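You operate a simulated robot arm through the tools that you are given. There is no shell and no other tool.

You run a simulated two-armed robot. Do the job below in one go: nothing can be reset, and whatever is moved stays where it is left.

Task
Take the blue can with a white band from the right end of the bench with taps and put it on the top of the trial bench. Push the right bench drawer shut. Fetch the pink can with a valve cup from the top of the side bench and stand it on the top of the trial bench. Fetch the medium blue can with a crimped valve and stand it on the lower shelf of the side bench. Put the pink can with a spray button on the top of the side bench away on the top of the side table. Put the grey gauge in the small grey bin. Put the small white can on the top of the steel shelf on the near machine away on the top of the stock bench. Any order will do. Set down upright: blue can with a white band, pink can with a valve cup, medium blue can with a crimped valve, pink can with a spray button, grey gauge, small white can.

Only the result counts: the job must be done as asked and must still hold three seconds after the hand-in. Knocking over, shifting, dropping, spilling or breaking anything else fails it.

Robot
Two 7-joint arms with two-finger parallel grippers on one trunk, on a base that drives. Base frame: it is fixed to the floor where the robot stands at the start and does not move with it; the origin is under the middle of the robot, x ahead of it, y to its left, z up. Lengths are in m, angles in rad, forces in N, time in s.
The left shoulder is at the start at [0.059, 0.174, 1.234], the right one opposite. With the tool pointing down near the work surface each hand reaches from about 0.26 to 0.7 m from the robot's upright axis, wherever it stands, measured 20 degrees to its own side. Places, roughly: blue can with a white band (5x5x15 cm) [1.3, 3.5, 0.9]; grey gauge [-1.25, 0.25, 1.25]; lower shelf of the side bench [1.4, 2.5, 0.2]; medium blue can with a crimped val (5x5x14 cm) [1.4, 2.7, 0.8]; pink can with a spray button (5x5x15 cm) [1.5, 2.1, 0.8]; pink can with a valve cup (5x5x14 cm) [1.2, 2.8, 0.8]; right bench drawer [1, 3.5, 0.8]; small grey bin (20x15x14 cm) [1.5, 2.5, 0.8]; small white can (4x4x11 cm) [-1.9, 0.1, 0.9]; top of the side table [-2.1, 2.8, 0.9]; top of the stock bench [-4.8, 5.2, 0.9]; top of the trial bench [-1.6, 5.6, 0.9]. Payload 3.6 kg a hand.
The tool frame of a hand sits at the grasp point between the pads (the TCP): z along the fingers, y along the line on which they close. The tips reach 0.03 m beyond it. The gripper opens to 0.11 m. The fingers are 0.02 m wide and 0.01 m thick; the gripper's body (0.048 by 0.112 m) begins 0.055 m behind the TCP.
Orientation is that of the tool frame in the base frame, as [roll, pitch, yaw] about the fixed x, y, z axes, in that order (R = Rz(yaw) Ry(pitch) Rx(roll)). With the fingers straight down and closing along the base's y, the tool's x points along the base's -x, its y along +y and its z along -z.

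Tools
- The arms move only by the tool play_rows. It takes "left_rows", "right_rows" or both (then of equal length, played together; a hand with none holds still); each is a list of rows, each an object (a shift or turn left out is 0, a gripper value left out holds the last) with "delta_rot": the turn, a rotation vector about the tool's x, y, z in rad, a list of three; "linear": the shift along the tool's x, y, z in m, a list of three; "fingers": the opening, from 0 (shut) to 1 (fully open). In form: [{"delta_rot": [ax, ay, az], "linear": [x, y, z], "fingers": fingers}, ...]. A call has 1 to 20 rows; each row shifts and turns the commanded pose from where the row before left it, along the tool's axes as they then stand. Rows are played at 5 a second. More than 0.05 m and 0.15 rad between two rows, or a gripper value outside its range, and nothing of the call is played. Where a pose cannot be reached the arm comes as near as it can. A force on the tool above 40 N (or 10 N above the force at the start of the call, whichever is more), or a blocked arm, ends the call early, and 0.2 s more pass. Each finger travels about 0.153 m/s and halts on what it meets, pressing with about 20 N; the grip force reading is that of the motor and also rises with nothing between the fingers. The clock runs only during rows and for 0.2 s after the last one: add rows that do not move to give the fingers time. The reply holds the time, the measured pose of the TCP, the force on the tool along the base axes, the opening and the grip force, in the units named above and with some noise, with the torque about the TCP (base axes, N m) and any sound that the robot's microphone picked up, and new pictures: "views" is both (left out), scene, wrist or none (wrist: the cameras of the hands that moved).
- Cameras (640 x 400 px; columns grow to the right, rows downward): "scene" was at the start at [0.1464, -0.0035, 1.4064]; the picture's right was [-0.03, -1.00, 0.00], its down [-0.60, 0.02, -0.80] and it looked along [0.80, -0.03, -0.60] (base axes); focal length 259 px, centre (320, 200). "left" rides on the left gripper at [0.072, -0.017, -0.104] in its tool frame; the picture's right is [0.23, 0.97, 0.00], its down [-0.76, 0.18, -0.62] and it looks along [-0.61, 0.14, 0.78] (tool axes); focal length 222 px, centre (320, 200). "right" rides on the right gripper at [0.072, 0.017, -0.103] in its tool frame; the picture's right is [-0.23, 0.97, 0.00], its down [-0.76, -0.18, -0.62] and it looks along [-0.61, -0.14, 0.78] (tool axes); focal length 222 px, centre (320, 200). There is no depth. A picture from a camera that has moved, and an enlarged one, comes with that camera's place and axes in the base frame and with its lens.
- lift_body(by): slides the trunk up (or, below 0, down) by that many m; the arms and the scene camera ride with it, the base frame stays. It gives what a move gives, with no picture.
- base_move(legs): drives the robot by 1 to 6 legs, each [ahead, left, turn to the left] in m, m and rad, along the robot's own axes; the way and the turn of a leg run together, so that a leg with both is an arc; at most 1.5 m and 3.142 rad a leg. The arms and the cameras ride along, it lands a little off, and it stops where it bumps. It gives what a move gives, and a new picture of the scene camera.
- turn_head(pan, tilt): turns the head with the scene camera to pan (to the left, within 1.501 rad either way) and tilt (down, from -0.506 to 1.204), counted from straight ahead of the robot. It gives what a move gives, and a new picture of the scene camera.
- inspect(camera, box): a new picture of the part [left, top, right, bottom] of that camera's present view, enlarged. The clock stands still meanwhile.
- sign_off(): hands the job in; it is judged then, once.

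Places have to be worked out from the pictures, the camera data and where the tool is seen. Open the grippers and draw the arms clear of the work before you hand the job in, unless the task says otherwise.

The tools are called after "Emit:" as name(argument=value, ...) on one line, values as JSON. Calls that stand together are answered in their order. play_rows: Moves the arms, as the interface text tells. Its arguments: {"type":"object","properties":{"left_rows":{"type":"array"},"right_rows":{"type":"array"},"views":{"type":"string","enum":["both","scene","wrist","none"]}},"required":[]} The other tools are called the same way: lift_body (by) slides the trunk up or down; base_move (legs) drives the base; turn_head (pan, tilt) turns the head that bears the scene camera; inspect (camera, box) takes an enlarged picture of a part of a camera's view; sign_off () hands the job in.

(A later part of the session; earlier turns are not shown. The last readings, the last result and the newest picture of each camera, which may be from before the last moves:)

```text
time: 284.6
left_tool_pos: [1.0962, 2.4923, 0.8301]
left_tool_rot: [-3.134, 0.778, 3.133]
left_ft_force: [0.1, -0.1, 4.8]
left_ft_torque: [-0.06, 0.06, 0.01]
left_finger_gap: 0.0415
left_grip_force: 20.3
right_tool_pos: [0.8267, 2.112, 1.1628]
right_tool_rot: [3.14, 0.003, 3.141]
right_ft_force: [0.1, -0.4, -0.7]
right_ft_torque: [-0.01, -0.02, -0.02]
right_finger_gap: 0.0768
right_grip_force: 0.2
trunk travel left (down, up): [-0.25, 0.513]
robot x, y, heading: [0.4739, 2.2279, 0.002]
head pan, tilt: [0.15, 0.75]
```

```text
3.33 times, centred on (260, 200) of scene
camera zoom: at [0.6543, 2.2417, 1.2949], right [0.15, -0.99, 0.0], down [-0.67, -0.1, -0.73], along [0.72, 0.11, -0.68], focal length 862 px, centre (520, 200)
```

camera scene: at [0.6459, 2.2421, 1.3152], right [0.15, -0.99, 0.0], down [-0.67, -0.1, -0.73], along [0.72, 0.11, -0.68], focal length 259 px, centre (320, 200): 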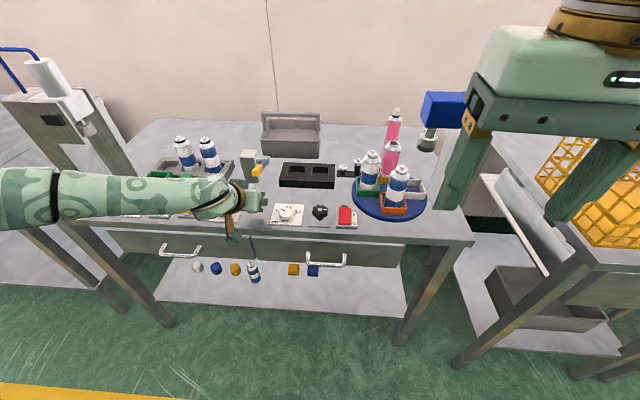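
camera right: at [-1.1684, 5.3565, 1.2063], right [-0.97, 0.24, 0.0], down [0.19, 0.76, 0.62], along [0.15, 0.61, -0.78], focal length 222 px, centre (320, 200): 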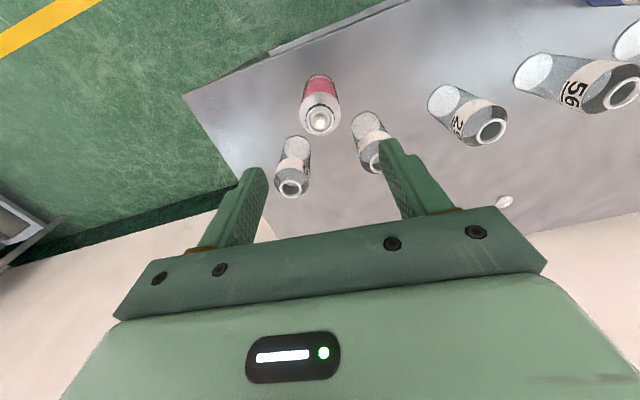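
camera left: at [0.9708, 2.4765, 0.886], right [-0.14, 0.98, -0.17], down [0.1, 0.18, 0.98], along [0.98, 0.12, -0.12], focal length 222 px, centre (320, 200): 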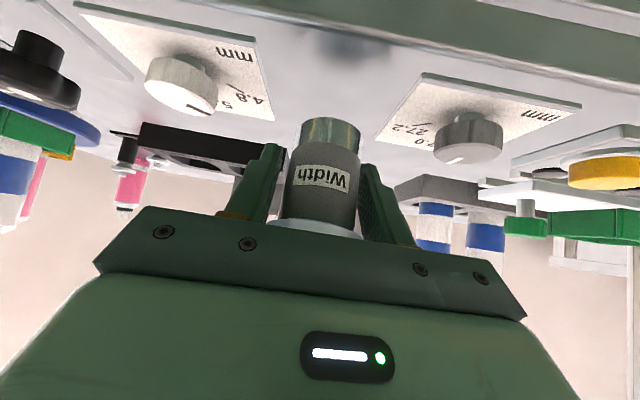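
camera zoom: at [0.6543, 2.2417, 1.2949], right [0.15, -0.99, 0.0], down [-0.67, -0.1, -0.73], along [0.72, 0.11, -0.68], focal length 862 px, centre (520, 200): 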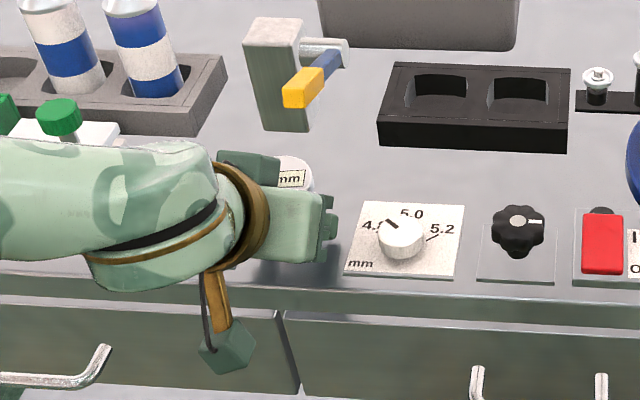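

The gauge is standing on the bench between the plates and the lever looks as before. I open the fingers to release it.

Emit:
play_rows(left_rows=[{"fingers": 0.5}, {"fingers": 0.75}, {}, {}], views="both")

```text
time: 285.6
left_tool_pos: [1.0942, 2.4913, 0.8292]
left_tool_rot: [-3.134, 0.776, 3.13]
left_ft_force: [-6.4, -12.3, -5.8]
left_ft_torque: [-0.28, 0.2, -0.31]
left_finger_gap: 0.0634
left_grip_force: 0.0
right_tool_pos: [0.8269, 2.1114, 1.1624]
right_tool_rot: [3.137, 0.001, 3.139]
right_ft_force: [0.0, -0.1, -0.6]
right_ft_torque: [-0.01, -0.04, 0.03]
right_finger_gap: 0.077
right_grip_force: 0.0
trunk travel left (down, up): [-0.25, 0.513]
robot x, y, heading: [0.4757, 2.2283, 0.005]
head pan, tilt: [0.15, 0.75]
camera scene: at [0.6547, 2.2406, 1.2947], right [0.15, -0.99, 0.0], down [-0.67, -0.1, -0.73], along [0.72, 0.11, -0.68], focal length 259 px, centre (320, 200)
camera left: at [0.9708, 2.4763, 0.853], right [-0.14, 0.98, -0.16], down [0.11, 0.18, 0.98], along [0.98, 0.12, -0.14], focal length 222 px, centre (320, 200)
```

scene: 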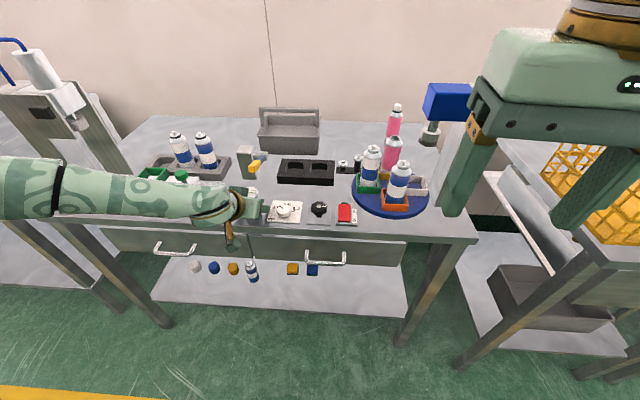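
left: 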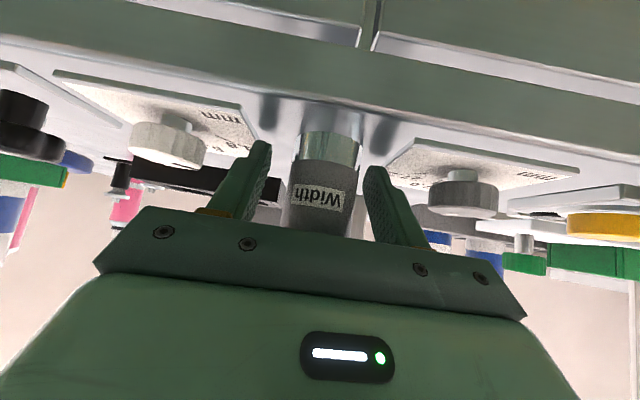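

The +y finger is pressing on a dial plate's edge (12 N). I narrow the opening a little at once and then withdraw upward.

Emit:
play_rows(left_rows=[{"fingers": 0.545}, {}, {}], views="wrist")

```text
time: 286.4
left_tool_pos: [1.096, 2.4941, 0.8289]
left_tool_rot: [-3.135, 0.776, 3.13]
left_ft_force: [-0.4, -2.7, 0.9]
left_ft_torque: [-0.05, -0.03, -0.08]
left_finger_gap: 0.0589
left_grip_force: 0.0
right_tool_pos: [0.8269, 2.112, 1.1629]
right_tool_rot: [3.137, 0.003, 3.139]
right_ft_force: [0.1, 0.4, 1.1]
right_ft_torque: [0.0, 0.02, -0.01]
right_finger_gap: 0.077
right_grip_force: 0.0
trunk travel left (down, up): [-0.25, 0.513]
robot x, y, heading: [0.472, 2.2254, 0.003]
head pan, tilt: [0.15, 0.75]
camera left: at [0.9718, 2.4782, 0.8536], right [-0.15, 0.98, -0.16], down [0.11, 0.18, 0.98], along [0.98, 0.13, -0.13], focal length 222 px, centre (320, 200)
```

left: 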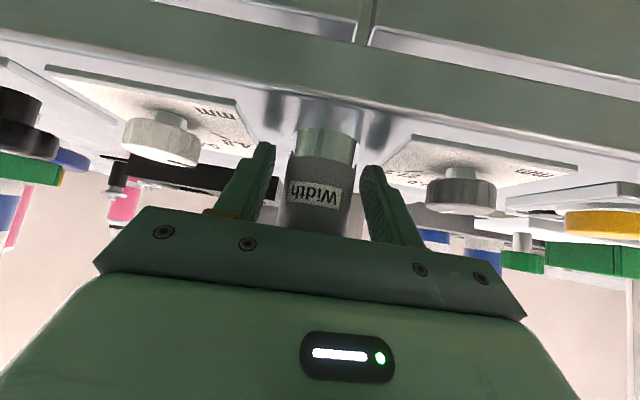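

Force is nearly gone. I withdraw straight back with the base, so the fingers slide away along the gauge's sides.

Emit:
base_move(legs=[[-0.15, 0.0, 0.0]])

Emit:
inspect(camera="left", box=[0, 0, 640, 400])

Emit:
inspect(camera="scene", box=[190, 120, 330, 230])

```text
time: 287.8
left_tool_pos: [0.9458, 2.4934, 0.8291]
left_tool_rot: [-3.134, 0.776, 3.134]
left_ft_force: [-0.7, -0.4, 0.1]
left_ft_torque: [-0.03, 0.0, 0.02]
left_finger_gap: 0.0597
left_grip_force: 0.1
right_tool_pos: [0.6772, 2.1135, 1.1627]
right_tool_rot: [3.139, 0.002, 3.141]
right_ft_force: [-0.9, -0.2, 0.3]
right_ft_torque: [-0.03, -0.03, -0.01]
right_finger_gap: 0.0774
right_grip_force: 0.1
trunk travel left (down, up): [-0.25, 0.513]
robot x, y, heading: [0.3242, 2.2278, 0.006]
head pan, tilt: [0.15, 0.75]
camera scene: at [0.5052, 2.2415, 1.295], right [0.16, -0.99, 0.0], down [-0.67, -0.11, -0.73], along [0.72, 0.11, -0.68], focal length 259 px, centre (320, 200)
```

scene: 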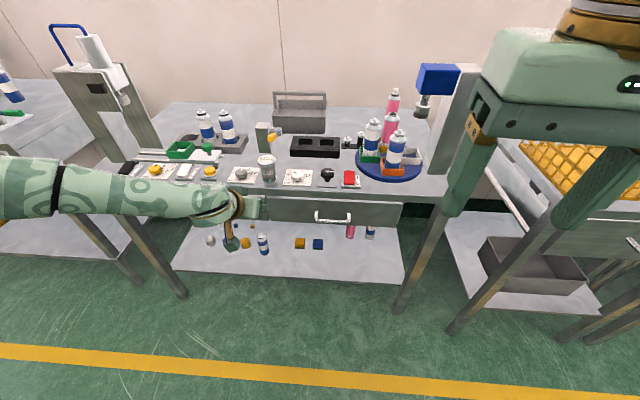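

```text
1.00 times, centred on (320, 200) of left (not enlarged: the box is as wide or as high as the picture)
camera zoom: at [0.822, 2.4782, 0.8539], right [-0.15, 0.98, -0.16], down [0.11, 0.18, 0.98], along [0.98, 0.13, -0.13], focal length 222 px, centre (320, 200)
```

zoom: 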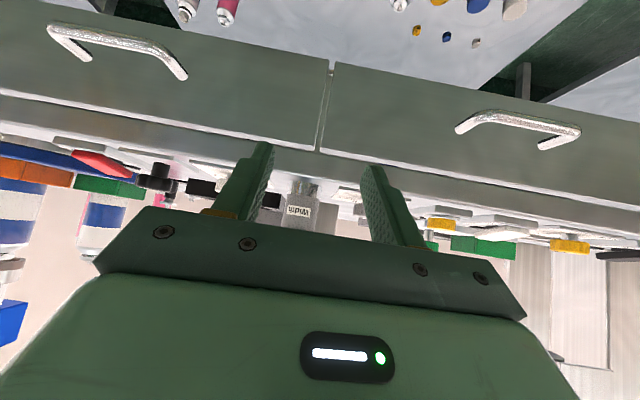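

```text
3.64 times, centred on (260, 175) of scene
camera zoom: at [0.5052, 2.2415, 1.295], right [0.16, -0.99, 0.0], down [-0.67, -0.11, -0.73], along [0.72, 0.11, -0.68], focal length 941 px, centre (538, 291)
```

zoom: 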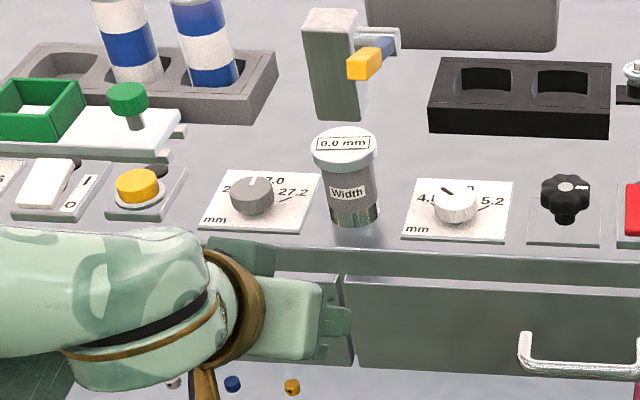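

The gauge stands upright at about (1.111, 2.496), top z≈0.862, and everything around it looks undisturbed. I raise the hand and steepen the tool to 0.45 tilt for a fingertip regrasp.

Emit:
play_rows(left_rows=[{"linear": [-0.028, 0, -0.0285], "fingers": 0.8}, {"linear": [-0.028, 0, -0.0285]}, {"linear": [-0.028, 0, -0.0285]}, {"linear": [-0.028, 0, -0.0285]}, {"delta_rot": [0, 0.109, 0]}, {"delta_rot": [0, 0.109, 0]}, {"delta_rot": [0, 0.109, 0]}, {}], views="none")

Emit:
base_move(legs=[[0.16, 0.0, -0.004]])

Emit:
inspect(camera="left", box=[0, 0, 640, 400])

```text
time: 289.6
left_tool_pos: [0.946, 2.4948, 0.9892]
left_tool_rot: [-3.133, 0.448, 3.129]
left_ft_force: [0.0, -0.2, -0.7]
left_ft_torque: [0.03, -0.01, 0.02]
left_finger_gap: 0.0879
left_grip_force: 0.1
right_tool_pos: [0.6796, 2.1128, 1.1615]
right_tool_rot: [3.138, 0.001, 3.141]
right_ft_force: [-1.2, -0.3, -0.2]
right_ft_torque: [-0.01, -0.01, -0.03]
right_finger_gap: 0.0772
right_grip_force: 0.1
trunk travel left (down, up): [-0.25, 0.513]
robot x, y, heading: [0.3219, 2.2285, 0.002]
head pan, tilt: [0.15, 0.75]
```

```text
time: 291.0
left_tool_pos: [1.11, 2.4915, 0.9884]
left_tool_rot: [-3.134, 0.447, 3.127]
left_ft_force: [0.4, 0.5, 0.5]
left_ft_torque: [-0.05, -0.01, 0.02]
left_finger_gap: 0.0879
left_grip_force: 0.1
right_tool_pos: [0.8425, 2.111, 1.162]
right_tool_rot: [3.139, -0.001, 3.135]
right_ft_force: [0.1, -0.3, 0.0]
right_ft_torque: [-0.01, -0.02, 0.01]
right_finger_gap: 0.0772
right_grip_force: 0.0
trunk travel left (down, up): [-0.25, 0.513]
robot x, y, heading: [0.489, 2.2268, 0.001]
head pan, tilt: [0.15, 0.75]
camera scene: at [0.6703, 2.2414, 1.2945], right [0.15, -0.99, 0.0], down [-0.68, -0.1, -0.73], along [0.72, 0.11, -0.68], focal length 259 px, centre (320, 200)
```

scene: 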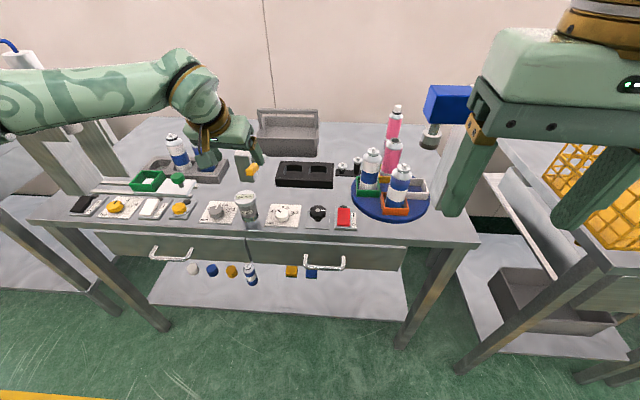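

```text
1.00 times, centred on (320, 200) of left (not enlarged: the box is as wide or as high as the picture)
camera zoom: at [1.0005, 2.4775, 1.0507], right [-0.19, 0.98, -0.1], down [0.42, 0.18, 0.89], along [0.89, 0.12, -0.44], focal length 222 px, centre (320, 200)
```

zoom: 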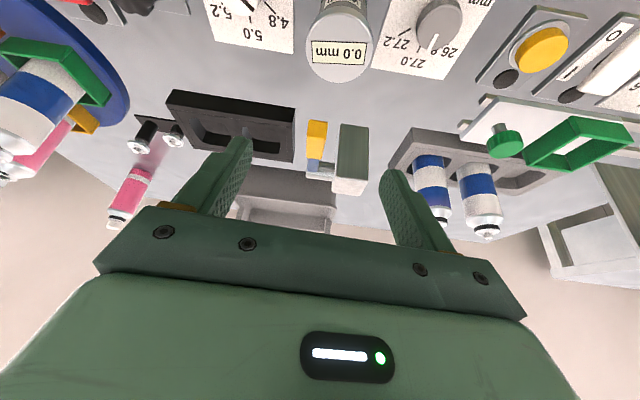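

The gauge top is at about (1.105, 2.491), almost centred under the TCP. I narrow the opening to 7.2 cm and descend to rim height.

Emit:
play_rows(left_rows=[{"linear": [0.0148, 0.0, 0.029], "fingers": 0.66}, {"linear": [0.0148, 0.0, 0.029]}, {"linear": [0.0148, 0.0, 0.029]}, {"linear": [0.0118, 0.0, 0.0253]}, {}], views="both")

```text
time: 292.2
left_tool_pos: [1.107, 2.4913, 0.865]
left_tool_rot: [-3.136, 0.451, 3.126]
left_ft_force: [0.2, -0.6, 0.1]
left_ft_torque: [-0.01, 0.01, 0.0]
left_finger_gap: 0.0724
left_grip_force: 0.0
right_tool_pos: [0.842, 2.1119, 1.1635]
right_tool_rot: [3.139, 0.001, 3.136]
right_ft_force: [0.3, -0.8, 0.3]
right_ft_torque: [0.03, 0.03, 0.0]
right_finger_gap: 0.0771
right_grip_force: 0.2
trunk travel left (down, up): [-0.25, 0.513]
robot x, y, heading: [0.488, 2.231, 0.001]
head pan, tilt: [0.15, 0.75]
camera scene: at [0.6686, 2.2413, 1.2948], right [0.15, -0.99, 0.0], down [-0.67, -0.1, -0.73], along [0.72, 0.11, -0.68], focal length 259 px, centre (320, 200)
camera left: at [0.9974, 2.4767, 0.927], right [-0.19, 0.98, -0.1], down [0.42, 0.18, 0.89], along [0.89, 0.12, -0.44], focal length 222 px, centre (320, 200)
```

scene: 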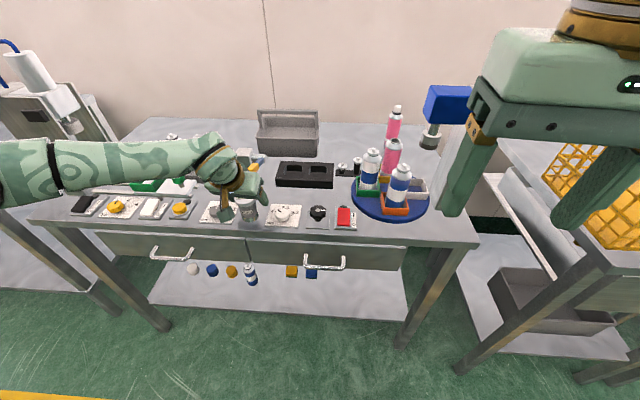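
left: 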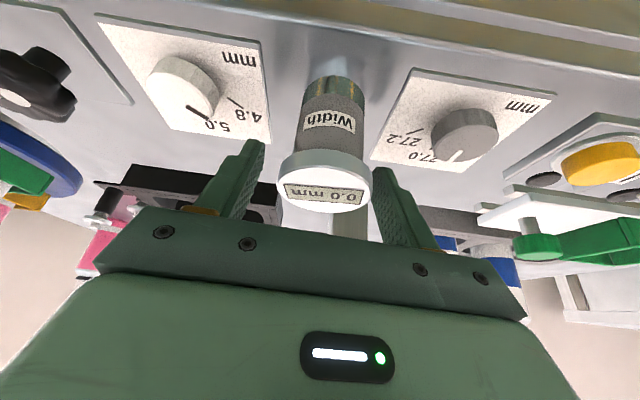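

The gauge sits centred between the fingertips. I lower 6 mm more and close.

Emit:
play_rows(left_rows=[{"linear": [0.0026, 0.001, 0.0054]}, {"fingers": 0.3}, {"fingers": 0}, {"fingers": 0}, {}], views="wrist")

```text
time: 293.4
left_tool_pos: [1.1072, 2.4921, 0.8588]
left_tool_rot: [-3.135, 0.45, 3.127]
left_ft_force: [0.7, 0.8, -0.3]
left_ft_torque: [-0.01, 0.02, -0.04]
left_finger_gap: 0.0507
left_grip_force: 19.5
right_tool_pos: [0.8416, 2.1119, 1.1623]
right_tool_rot: [3.139, 0.002, 3.137]
right_ft_force: [0.7, 0.2, -0.7]
right_ft_torque: [-0.02, -0.03, 0.0]
right_finger_gap: 0.0769
right_grip_force: 0.0
trunk travel left (down, up): [-0.25, 0.513]
robot x, y, heading: [0.4867, 2.2265, 0.004]
head pan, tilt: [0.15, 0.75]
camera left: at [0.9972, 2.4777, 0.9207], right [-0.19, 0.98, -0.1], down [0.42, 0.18, 0.89], along [0.89, 0.12, -0.44], focal length 222 px, centre (320, 200)
```

left: 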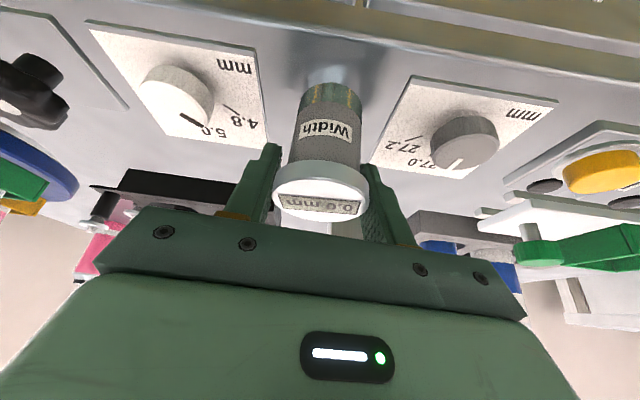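

Gripped on the rim. I lift it straight up 0.2 m.

Emit:
play_rows(left_rows=[{"linear": [-0.0087, 0, -0.018]}, {"linear": [-0.0174, 0, -0.036]}, {"linear": [-0.0174, 0, -0.036]}, {"linear": [-0.0174, 0, -0.036]}, {"linear": [-0.0174, 0, -0.036]}, {}], views="both")

Emit:
inspect(camera="scene", box=[180, 100, 340, 240])

```text
time: 294.8
left_tool_pos: [1.1075, 2.4926, 1.0382]
left_tool_rot: [-3.134, 0.447, 3.127]
left_ft_force: [0.1, 0.5, -1.5]
left_ft_torque: [0.02, 0.02, -0.01]
left_finger_gap: 0.0505
left_grip_force: 20.7
right_tool_pos: [0.8415, 2.112, 1.1621]
right_tool_rot: [3.139, 0.001, 3.137]
right_ft_force: [-0.4, -0.2, -0.2]
right_ft_torque: [0.03, 0.03, -0.03]
right_finger_gap: 0.077
right_grip_force: 0.0
trunk travel left (down, up): [-0.25, 0.513]
robot x, y, heading: [0.4871, 2.2266, 0.003]
head pan, tilt: [0.15, 0.75]
camera scene: at [0.6694, 2.2417, 1.2946], right [0.15, -0.99, 0.0], down [-0.67, -0.1, -0.73], along [0.72, 0.11, -0.68], focal length 259 px, centre (320, 200)
camera left: at [0.9975, 2.4793, 1.1009], right [-0.19, 0.98, -0.1], down [0.42, 0.18, 0.89], along [0.89, 0.12, -0.44], focal length 222 px, centre (320, 200)
```

scene: 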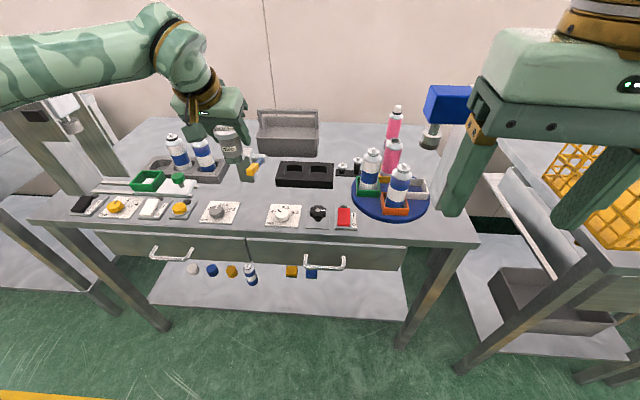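
left: 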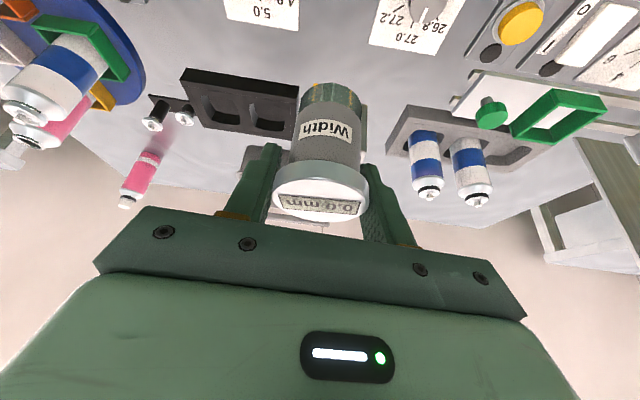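

```text
2.86 times, centred on (260, 170) of scene
camera zoom: at [0.6694, 2.2417, 1.2946], right [0.15, -0.99, 0.0], down [-0.67, -0.1, -0.73], along [0.72, 0.11, -0.68], focal length 739 px, centre (491, 286)
```

zoom: 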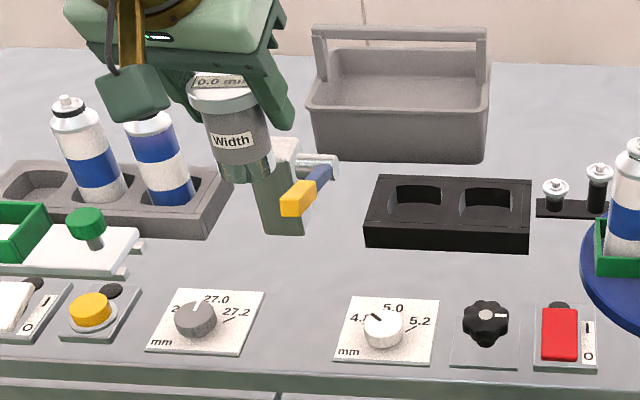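

The gauge is upright in the fingertip grip. I drive in again to bring it near the bin.

Emit:
base_move(legs=[[0.24, 0.0, 0.0]])

Emit:
turn_head(pan=0.25, tilt=0.75)

Emit:
inspect(camera="scene", box=[230, 110, 370, 220])

```text
time: 296.6
left_tool_pos: [1.3434, 2.4935, 1.0364]
left_tool_rot: [-3.134, 0.449, 3.126]
left_ft_force: [-0.3, 0.5, -2.3]
left_ft_torque: [0.01, -0.02, 0.0]
left_finger_gap: 0.0506
left_grip_force: 19.8
right_tool_pos: [1.0778, 2.1127, 1.1621]
right_tool_rot: [3.139, 0.001, 3.137]
right_ft_force: [0.6, 0.3, -0.2]
right_ft_torque: [-0.03, -0.02, 0.02]
right_finger_gap: 0.0771
right_grip_force: 0.0
trunk travel left (down, up): [-0.25, 0.513]
robot x, y, heading: [0.7218, 2.2258, -0.002]
head pan, tilt: [0.15, 0.75]
camera scene: at [0.9056, 2.2418, 1.2945], right [0.15, -0.99, 0.0], down [-0.68, -0.1, -0.73], along [0.72, 0.11, -0.68], focal length 259 px, centre (320, 200)
```

scene: 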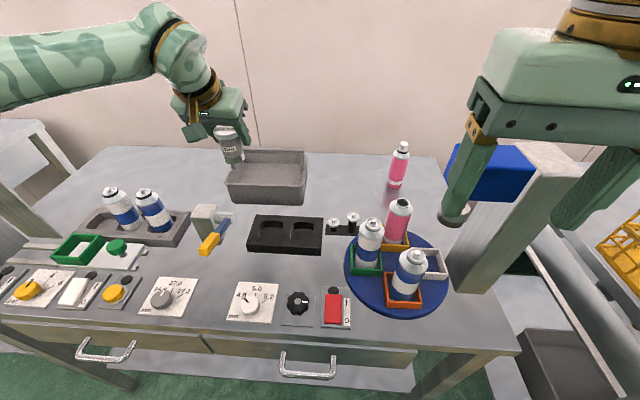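

```text
time: 297.2
left_tool_pos: [1.3416, 2.4939, 1.038]
left_tool_rot: [-3.135, 0.449, 3.126]
left_ft_force: [-0.4, -0.8, -2.6]
left_ft_torque: [0.01, -0.02, -0.04]
left_finger_gap: 0.0509
left_grip_force: 20.3
right_tool_pos: [1.0766, 2.1122, 1.1635]
right_tool_rot: [3.137, 0.003, 3.136]
right_ft_force: [-0.3, 0.5, 0.0]
right_ft_torque: [-0.01, -0.01, -0.02]
right_finger_gap: 0.0771
right_grip_force: 0.1
trunk travel left (down, up): [-0.25, 0.513]
robot x, y, heading: [0.7193, 2.2281, 0.007]
head pan, tilt: [0.25, 0.75]
camera scene: at [0.9026, 2.2499, 1.2947], right [0.25, -0.97, 0.0], down [-0.66, -0.17, -0.73], along [0.71, 0.18, -0.68], focal length 259 px, centre (320, 200)
```

scene: 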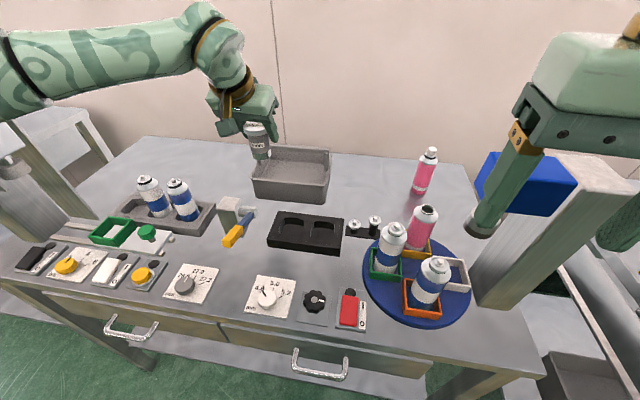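

```text
3.64 times, centred on (300, 165) of scene
camera zoom: at [0.9026, 2.2499, 1.2947], right [0.25, -0.97, 0.0], down [-0.66, -0.17, -0.73], along [0.71, 0.18, -0.68], focal length 941 px, centre (393, 327)
```

zoom: 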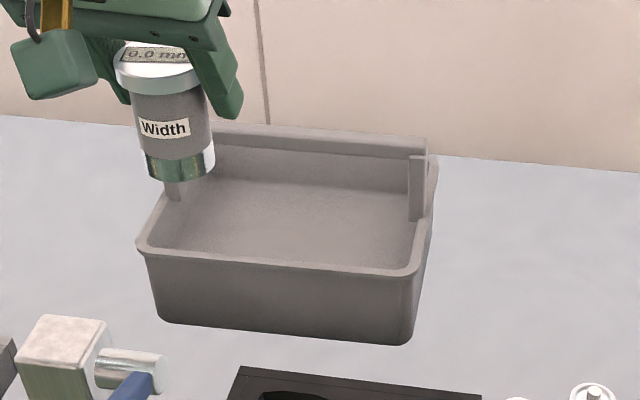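

I need the exact gap between front wall and bar, so I enlarge the bin strongly.

Emit:
inspect(camera="scene", box=[290, 140, 345, 190])

Emit:
inspect(camera="left", box=[180, 0, 460, 200])

```text
8.00 times, centred on (318, 165) of scene
camera zoom: at [0.9026, 2.2499, 1.2947], right [0.25, -0.97, 0.0], down [-0.66, -0.17, -0.73], along [0.71, 0.18, -0.68], focal length 2069 px, centre (340, 480)
```

zoom: 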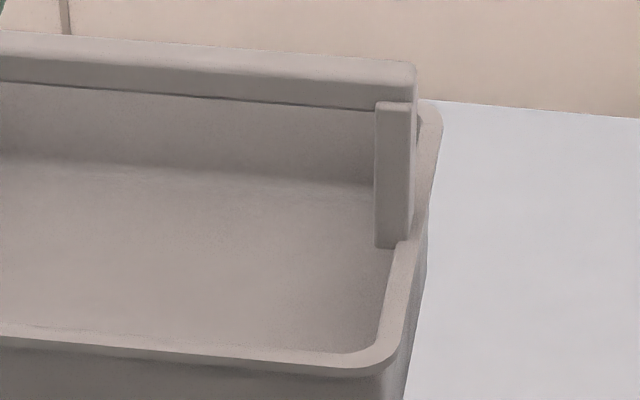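

```text
2.00 times, centred on (320, 100) of left
camera zoom: at [1.2325, 2.4794, 1.1008], right [-0.19, 0.98, -0.1], down [0.42, 0.18, 0.89], along [0.89, 0.12, -0.44], focal length 444 px, centre (320, 400)
```

zoom: 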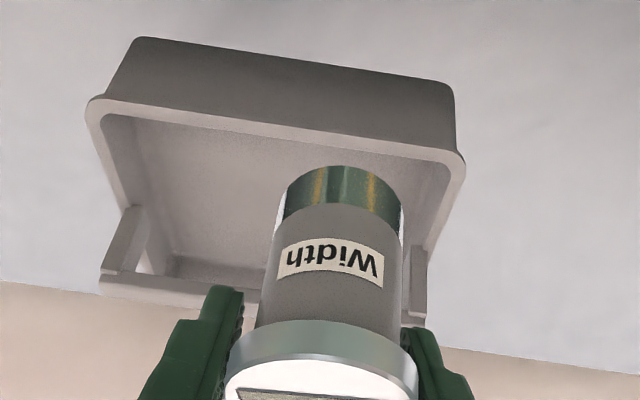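

The clear gap is about 6.2 cm for a 5.1 cm rim, so there is ±5 mm; target TCP is about (1.4406, 2.444). I move over it at safe height.

Emit:
play_rows(left_rows=[{"linear": [-0.03, -0.0162, 0.0144]}, {"linear": [-0.03, -0.0162, 0.0144]}, {"linear": [-0.03, -0.0162, 0.0144]}, {}], views="scene")

Emit:
inspect(camera="scene", box=[240, 110, 350, 210])

Emit:
inspect(camera="left", box=[180, 0, 460, 240])

```text
time: 298.2
left_tool_pos: [1.4403, 2.4429, 1.0386]
left_tool_rot: [-3.135, 0.449, 3.126]
left_ft_force: [0.3, 0.4, -1.6]
left_ft_torque: [-0.01, -0.01, -0.01]
left_finger_gap: 0.0505
left_grip_force: 20.1
right_tool_pos: [1.0768, 2.1124, 1.1632]
right_tool_rot: [3.136, 0.001, 3.137]
right_ft_force: [-0.6, -1.1, -0.6]
right_ft_torque: [0.0, 0.05, 0.01]
right_finger_gap: 0.0769
right_grip_force: 0.1
trunk travel left (down, up): [-0.25, 0.513]
robot x, y, heading: [0.7151, 2.2323, 0.003]
head pan, tilt: [0.25, 0.75]
camera scene: at [0.9022, 2.2506, 1.2948], right [0.25, -0.97, 0.0], down [-0.66, -0.17, -0.73], along [0.71, 0.18, -0.68], focal length 259 px, centre (320, 200)
```

scene: 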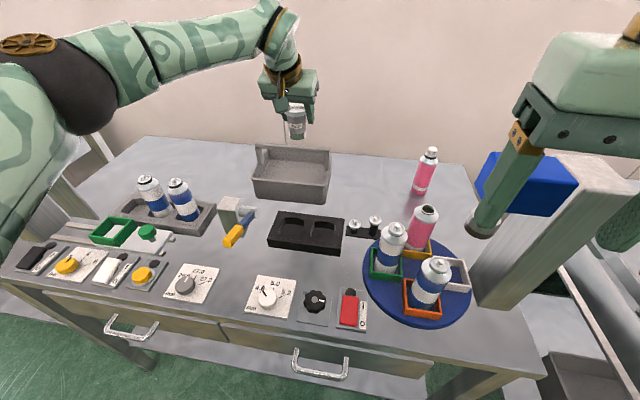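

```text
4.00 times, centred on (295, 160) of scene
camera zoom: at [0.9022, 2.2506, 1.2948], right [0.25, -0.97, 0.0], down [-0.66, -0.17, -0.73], along [0.71, 0.18, -0.68], focal length 1035 px, centre (420, 360)
```

zoom: 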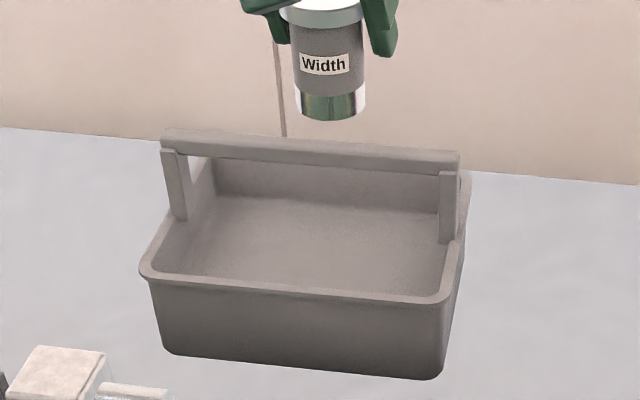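

```text
1.67 times, centred on (320, 120) of left
camera zoom: at [1.3302, 2.4289, 1.1012], right [-0.19, 0.98, -0.1], down [0.42, 0.18, 0.89], along [0.89, 0.12, -0.44], focal length 370 px, centre (320, 333)
```

zoom: 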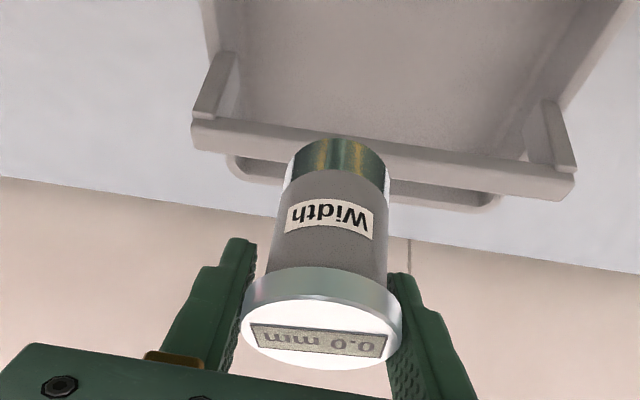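

The gauge hangs just in front of the bar line. I lower it to where its foot is just above the wall and the rim just above the bar, then check again.

Emit:
play_rows(left_rows=[{"linear": [0.01447, 0, 0.03]}, {"linear": [0.01447, 0, 0.03]}, {"linear": [0.01447, 0, 0.03]}, {}], views="scene")

Emit:
inspect(camera="scene", box=[240, 110, 350, 210])

Emit:
inspect(camera="left", box=[180, 0, 460, 240])

```text
time: 299.1
left_tool_pos: [1.4443, 2.4426, 0.9624]
left_tool_rot: [-3.131, 0.475, 3.126]
left_ft_force: [-4.9, -0.6, 25.5]
left_ft_torque: [0.84, -0.27, 0.21]
left_finger_gap: 0.0509
left_grip_force: 19.8
right_tool_pos: [1.0742, 2.1114, 1.1625]
right_tool_rot: [3.137, 0.001, 3.139]
right_ft_force: [0.4, 0.3, -0.1]
right_ft_torque: [-0.05, 0.03, 0.01]
right_finger_gap: 0.0772
right_grip_force: 0.1
trunk travel left (down, up): [-0.25, 0.513]
robot x, y, heading: [0.7221, 2.2291, 0.0]
head pan, tilt: [0.25, 0.75]
stopped in row 3 (left hand): the force on the tool passed its limit at 84 N (the readings are from after the stop); the commanded pose is now the measured one
camera scene: at [0.9004, 2.2493, 1.2952], right [0.25, -0.97, 0.0], down [-0.66, -0.17, -0.73], along [0.71, 0.18, -0.68], focal length 259 px, centre (320, 200)
```

scene: 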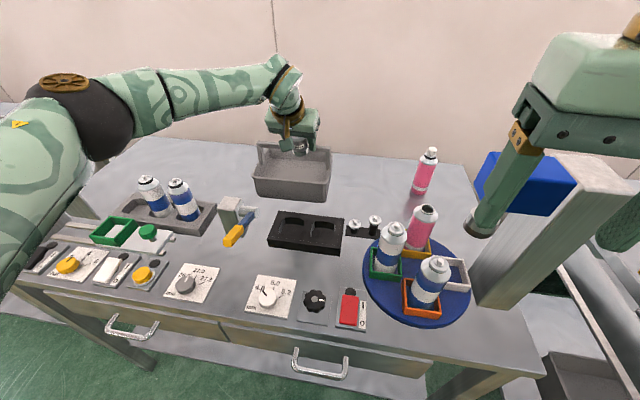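

```text
4.00 times, centred on (295, 160) of scene
camera zoom: at [0.9004, 2.2493, 1.2952], right [0.25, -0.97, 0.0], down [-0.66, -0.17, -0.73], along [0.71, 0.18, -0.68], focal length 1035 px, centre (420, 360)
```

zoom: 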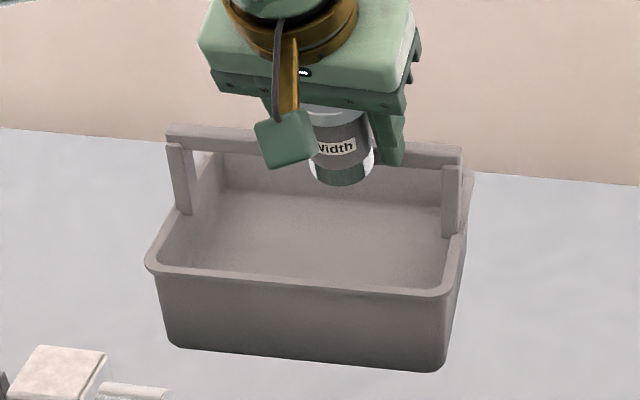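

```text
1.67 times, centred on (320, 120) of left
camera zoom: at [1.3322, 2.4272, 1.0216], right [-0.18, 0.98, -0.11], down [0.39, 0.18, 0.9], along [0.9, 0.12, -0.42], focal length 370 px, centre (320, 333)
```

zoom: 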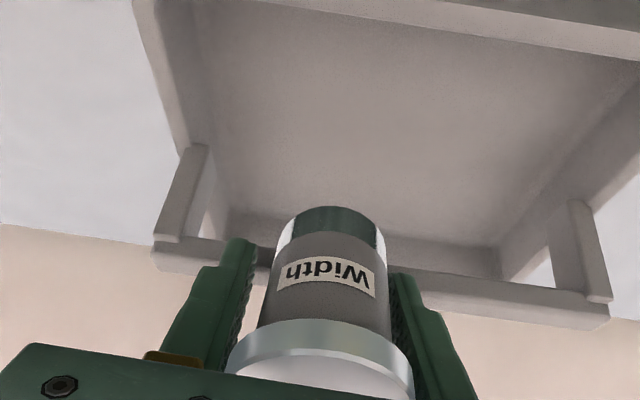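

The gauge's foot met the bar (the move stopped itself). I lift back up and re-measure everything.

Emit:
play_rows(left_rows=[{"linear": [-0.0115, 0, -0.0222]}, {"linear": [-0.0137, 0, -0.0267]}, {"linear": [-0.0137, 0, -0.0267]}, {}], views="scene")

Emit:
inspect(camera="scene", box=[240, 110, 350, 210])

Emit:
inspect(camera="left", box=[180, 0, 460, 240])

```text
time: 300.1
left_tool_pos: [1.4457, 2.4444, 1.042]
left_tool_rot: [-3.133, 0.464, 3.126]
left_ft_force: [-0.2, -1.0, -2.2]
left_ft_torque: [-0.03, 0.0, 0.02]
left_finger_gap: 0.0507
left_grip_force: 19.6
right_tool_pos: [1.076, 2.1118, 1.1617]
right_tool_rot: [3.139, 0.0, 3.137]
right_ft_force: [0.9, -0.6, 0.0]
right_ft_torque: [-0.02, 0.01, 0.01]
right_finger_gap: 0.077
right_grip_force: 0.1
trunk travel left (down, up): [-0.25, 0.513]
robot x, y, heading: [0.7192, 2.2304, 0.006]
head pan, tilt: [0.25, 0.75]
camera scene: at [0.9027, 2.25, 1.2946], right [0.25, -0.97, 0.0], down [-0.66, -0.17, -0.73], along [0.71, 0.18, -0.68], focal length 259 px, centre (320, 200)
```

scene: 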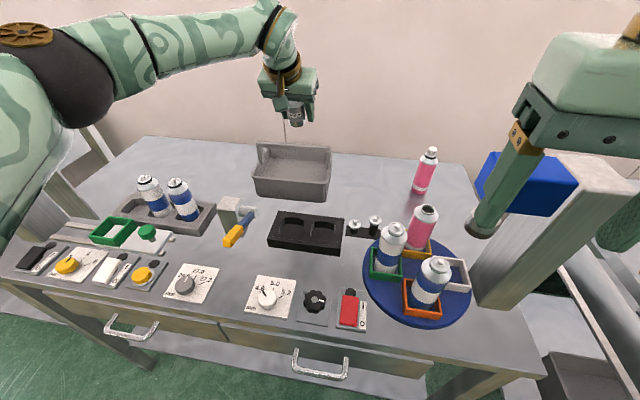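

```text
4.00 times, centred on (295, 160) of scene
camera zoom: at [0.9027, 2.25, 1.2946], right [0.25, -0.97, 0.0], down [-0.66, -0.17, -0.73], along [0.71, 0.18, -0.68], focal length 1035 px, centre (420, 360)
```

zoom: 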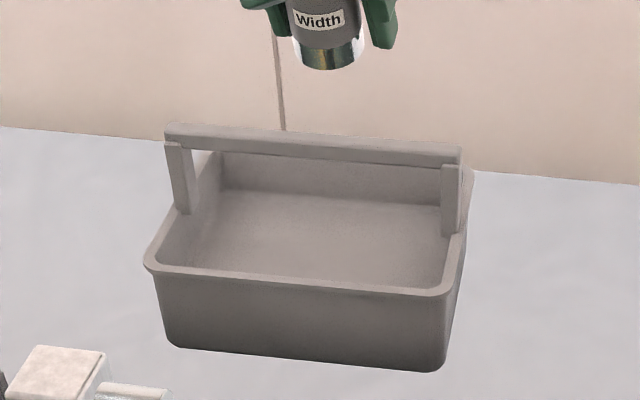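

```text
1.67 times, centred on (320, 120) of left
camera zoom: at [1.3334, 2.4302, 1.1018], right [-0.18, 0.98, -0.11], down [0.41, 0.18, 0.9], along [0.9, 0.12, -0.43], focal length 370 px, centre (320, 333)
```

zoom: 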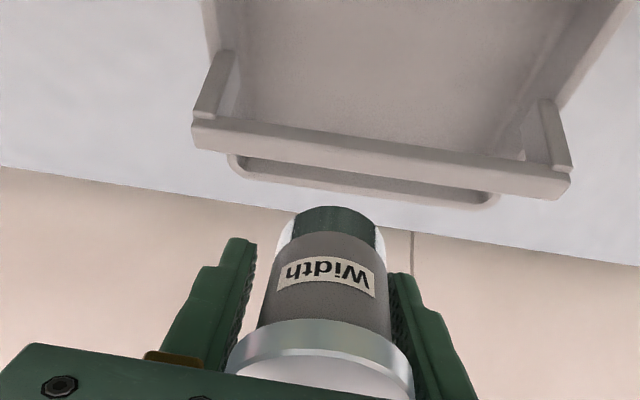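

The bin slid about 1 cm and the gauge moved up in the grip. A tilted entry will give a wider effective gap, so I'll regrasp: I carry the gauge to the open patch at the right front of the bench, about (1.11, 2.11).

Emit:
base_move(legs=[[-0.34, 0.0, 0.0], [0.0, -0.34, 0.0]])

Emit:
turn_head(pan=0.1, tilt=0.75)

```text
time: 304.1
left_tool_pos: [1.1104, 2.1033, 1.0413]
left_tool_rot: [-3.134, 0.467, 3.132]
left_ft_force: [0.2, -0.7, -1.7]
left_ft_torque: [0.03, -0.03, 0.02]
left_finger_gap: 0.0509
left_grip_force: 19.8
right_tool_pos: [0.7453, 1.7678, 1.1625]
right_tool_rot: [3.136, 0.003, -3.138]
right_ft_force: [0.0, 0.0, 0.1]
right_ft_torque: [0.02, -0.02, 0.01]
right_finger_gap: 0.077
right_grip_force: 0.1
trunk travel left (down, up): [-0.25, 0.513]
robot x, y, heading: [0.3872, 1.8851, 0.007]
head pan, tilt: [0.25, 0.75]
camera scene: at [0.5703, 1.9048, 1.2947], right [0.26, -0.97, 0.0], down [-0.66, -0.17, -0.73], along [0.71, 0.19, -0.68], focal length 259 px, centre (320, 200)
```

scene: 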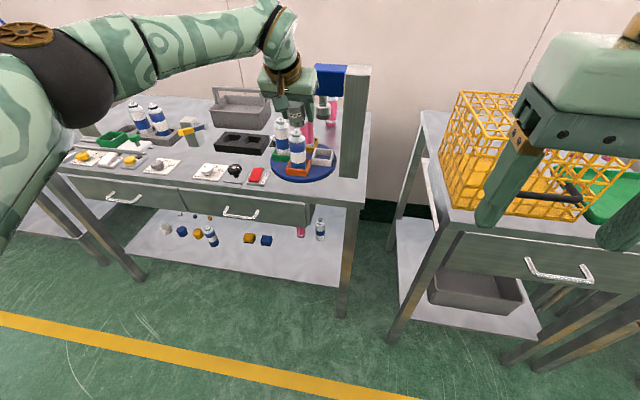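

```text
time: 304.8
left_tool_pos: [1.11, 2.1046, 1.041]
left_tool_rot: [-3.133, 0.466, 3.132]
left_ft_force: [-0.1, -0.1, -1.7]
left_ft_torque: [-0.02, -0.01, -0.01]
left_finger_gap: 0.0507
left_grip_force: 20.5
right_tool_pos: [0.745, 1.7703, 1.1627]
right_tool_rot: [3.137, 0.003, -3.139]
right_ft_force: [0.2, -0.3, 0.0]
right_ft_torque: [-0.01, -0.04, 0.0]
right_finger_gap: 0.0769
right_grip_force: 0.1
trunk travel left (down, up): [-0.25, 0.513]
robot x, y, heading: [0.3912, 1.8853, 0.005]
head pan, tilt: [0.099, 0.75]
camera scene: at [0.5726, 1.8937, 1.2947], right [0.11, -0.99, 0.0], down [-0.68, -0.07, -0.73], along [0.73, 0.08, -0.68], focal length 259 px, centre (320, 200)
```

scene: 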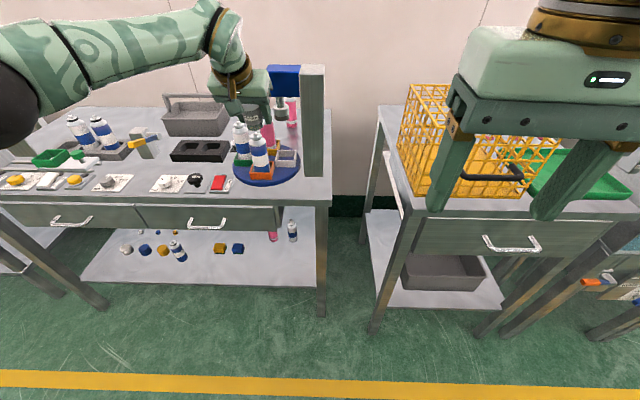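

The patch at about (1.115, 2.05), between rotary table, lamp post and bench edge, is clear. I move over it and lower the gauge.

Emit:
play_rows(left_rows=[{"linear": [-0.003, -0.027, 0.002]}, {"linear": [-0.003, -0.027, 0.002]}, {"linear": [0.018, 0, 0.0357]}, {"linear": [0.018, 0, 0.0357]}, {"linear": [0.018, 0, 0.0357]}, {"linear": [0.018, 0, 0.0357]}, {"linear": [0.0045, 0, 0.009]}], views="both")

```text
time: 306.4
left_tool_pos: [1.1174, 2.048, 0.8698]
left_tool_rot: [-3.134, 0.467, 3.134]
left_ft_force: [0.7, -1.0, -2.0]
left_ft_torque: [-0.02, -0.01, 0.06]
left_finger_gap: 0.0504
left_grip_force: 20.3
right_tool_pos: [0.7447, 1.7691, 1.1623]
right_tool_rot: [3.137, 0.001, -3.138]
right_ft_force: [-0.1, -0.1, 0.5]
right_ft_torque: [0.03, -0.01, 0.03]
right_finger_gap: 0.0769
right_grip_force: 0.0
trunk travel left (down, up): [-0.25, 0.513]
robot x, y, heading: [0.3875, 1.88, 0.01]
head pan, tilt: [0.099, 0.75]
camera scene: at [0.5725, 1.8935, 1.2947], right [0.11, -0.99, 0.0], down [-0.68, -0.07, -0.73], along [0.73, 0.08, -0.68], focal length 259 px, centre (320, 200)
camera left: at [1.0063, 2.0327, 0.9303], right [-0.19, 0.98, -0.11], down [0.4, 0.18, 0.9], along [0.89, 0.13, -0.43], focal length 222 px, centre (320, 200)
```

scene: 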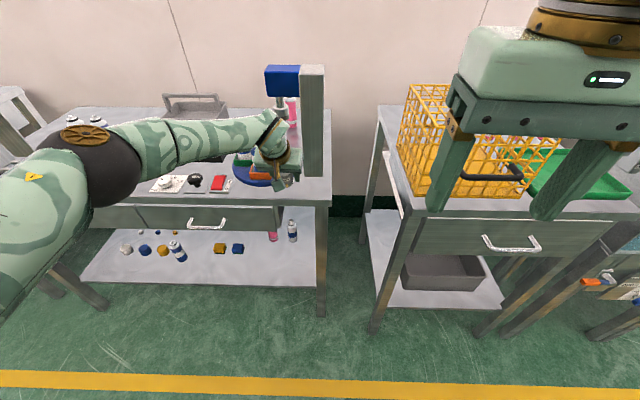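
left: 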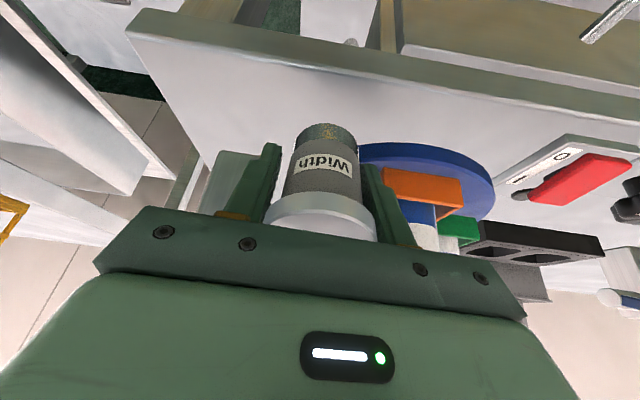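

The surroundings are clear. I lower the rest of the way in small steps.

Emit:
play_rows(left_rows=[{"linear": [0.009, 0, 0.0179]}, {"linear": [0.0045, 0, 0.009]}, {"linear": [0.0045, 0, 0.009]}, {"linear": [0.0023, 0, 0.0045]}], views="none")

```text
time: 307.0
left_tool_pos: [1.1178, 2.0437, 0.8543]
left_tool_rot: [-3.129, 0.489, 3.129]
left_ft_force: [-14.1, -8.6, 24.5]
left_ft_torque: [0.67, -0.12, 0.33]
left_finger_gap: 0.0505
left_grip_force: 19.9
right_tool_pos: [0.7402, 1.7677, 1.1632]
right_tool_rot: [3.136, 0.005, -3.138]
right_ft_force: [1.1, -0.3, -0.2]
right_ft_torque: [0.02, -0.01, 0.02]
right_finger_gap: 0.0771
right_grip_force: 0.1
trunk travel left (down, up): [-0.25, 0.513]
robot x, y, heading: [0.3869, 1.8828, 0.007]
head pan, tilt: [0.099, 0.75]
stopped in row 3 (left hand): the force on the tool passed its limit at 48 N (the readings are from after the stop); the commanded pose is now the measured one
```

The gauge has rotated in the grip (foot swung forward ~27°), which explains the early contact. I lift slightly, pull the hand back, move the base closer, and turn the tool upright by 0.35 so the gauge comes level before release.

Emit:
play_rows(left_rows=[{"linear": [-0.0094, 0, -0.0177]}, {"linear": [-0.0094, 0, -0.0177]}, {"linear": [0.0353, 0, -0.0188]}, {"linear": [0.0353, 0, -0.0188]}, {"linear": [0.022, 0, -0.0117]}], views="none")

Emit:
base_move(legs=[[0.12, 0.0, 0.0]])

Emit:
play_rows(left_rows=[{"delta_rot": [0, 0.117, 0]}, {"delta_rot": [0, 0.117, 0]}, {"delta_rot": [0, 0.117, 0]}, {}], views="both")

```text
time: 308.2
left_tool_pos: [1.0151, 2.0494, 0.8882]
left_tool_rot: [-3.13, 0.482, 3.133]
left_ft_force: [0.1, 0.3, -1.9]
left_ft_torque: [0.01, 0.0, 0.02]
left_finger_gap: 0.0505
left_grip_force: 20.0
right_tool_pos: [0.7448, 1.7699, 1.1628]
right_tool_rot: [3.139, 0.002, -3.137]
right_ft_force: [0.2, -0.1, -0.2]
right_ft_torque: [-0.01, 0.05, -0.02]
right_finger_gap: 0.0769
right_grip_force: 0.0
trunk travel left (down, up): [-0.25, 0.513]
robot x, y, heading: [0.3911, 1.8862, 0.012]
head pan, tilt: [0.099, 0.75]
```

```text
time: 309.5
left_tool_pos: [1.1377, 2.0511, 0.8864]
left_tool_rot: [-3.131, 0.479, 3.134]
left_ft_force: [0.5, -0.3, -2.8]
left_ft_torque: [-0.02, 0.03, -0.02]
left_finger_gap: 0.0506
left_grip_force: 19.9
right_tool_pos: [0.867, 1.7703, 1.1622]
right_tool_rot: [3.139, 0.0, -3.136]
right_ft_force: [0.3, -0.1, -0.6]
right_ft_torque: [0.02, 0.02, -0.02]
right_finger_gap: 0.0767
right_grip_force: 0.1
trunk travel left (down, up): [-0.25, 0.513]
robot x, y, heading: [0.5091, 1.8844, 0.004]
head pan, tilt: [0.099, 0.75]
camera scene: at [0.6954, 1.8949, 1.2944], right [0.11, -0.99, 0.0], down [-0.68, -0.08, -0.73], along [0.73, 0.08, -0.68], focal length 259 px, centre (320, 200)
```

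scene: 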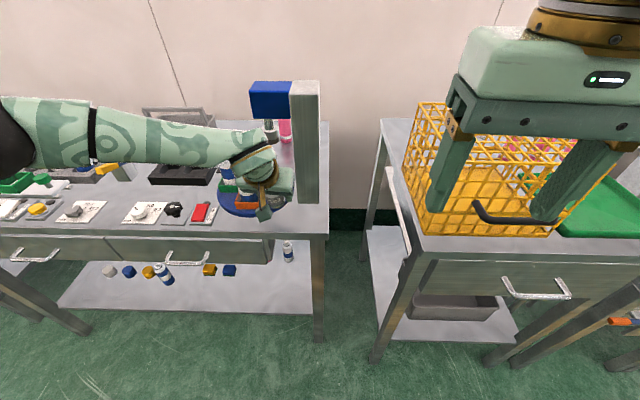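

```text
time: 310.5
left_tool_pos: [1.1363, 2.0511, 0.8865]
left_tool_rot: [-3.132, 0.129, 3.129]
left_ft_force: [0.1, 0.5, -1.9]
left_ft_torque: [0.0, -0.01, -0.01]
left_finger_gap: 0.0505
left_grip_force: 19.6
right_tool_pos: [0.8667, 1.7706, 1.161]
right_tool_rot: [3.138, 0.002, -3.137]
right_ft_force: [-0.6, 0.6, -0.5]
right_ft_torque: [0.01, 0.0, -0.01]
right_finger_gap: 0.0772
right_grip_force: 0.1
trunk travel left (down, up): [-0.25, 0.513]
robot x, y, heading: [0.5077, 1.8859, 0.007]
head pan, tilt: [0.099, 0.75]
camera scene: at [0.6937, 1.8951, 1.2947], right [0.11, -0.99, 0.0], down [-0.68, -0.08, -0.73], along [0.73, 0.08, -0.68], focal length 259 px, centre (320, 200)
camera left: at [1.0521, 2.0363, 0.9816], right [-0.21, 0.98, -0.04], down [0.68, 0.17, 0.71], along [0.7, 0.13, -0.7], focal length 222 px, centre (320, 200)
```

scene: 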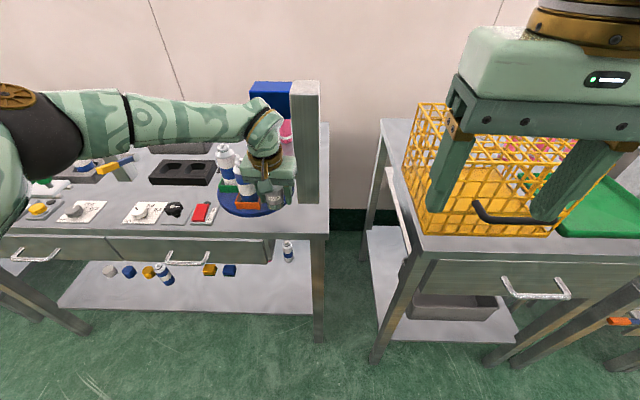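
left: 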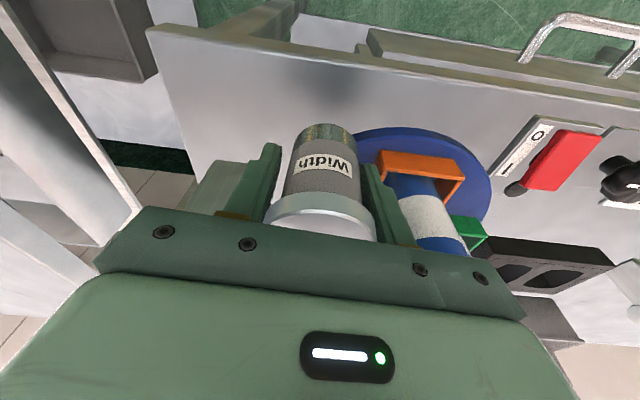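

I zoom in to judge how upright the gauge hangs now.

Emit:
inspect(camera="scene", box=[225, 90, 325, 225])

```text
2.96 times, centred on (275, 158) of scene
camera zoom: at [0.6937, 1.8951, 1.2947], right [0.11, -0.99, 0.0], down [-0.68, -0.08, -0.73], along [0.73, 0.08, -0.68], focal length 766 px, centre (453, 326)
```

zoom: 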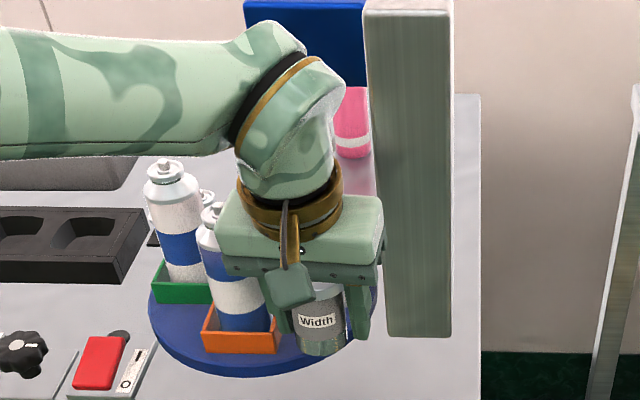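

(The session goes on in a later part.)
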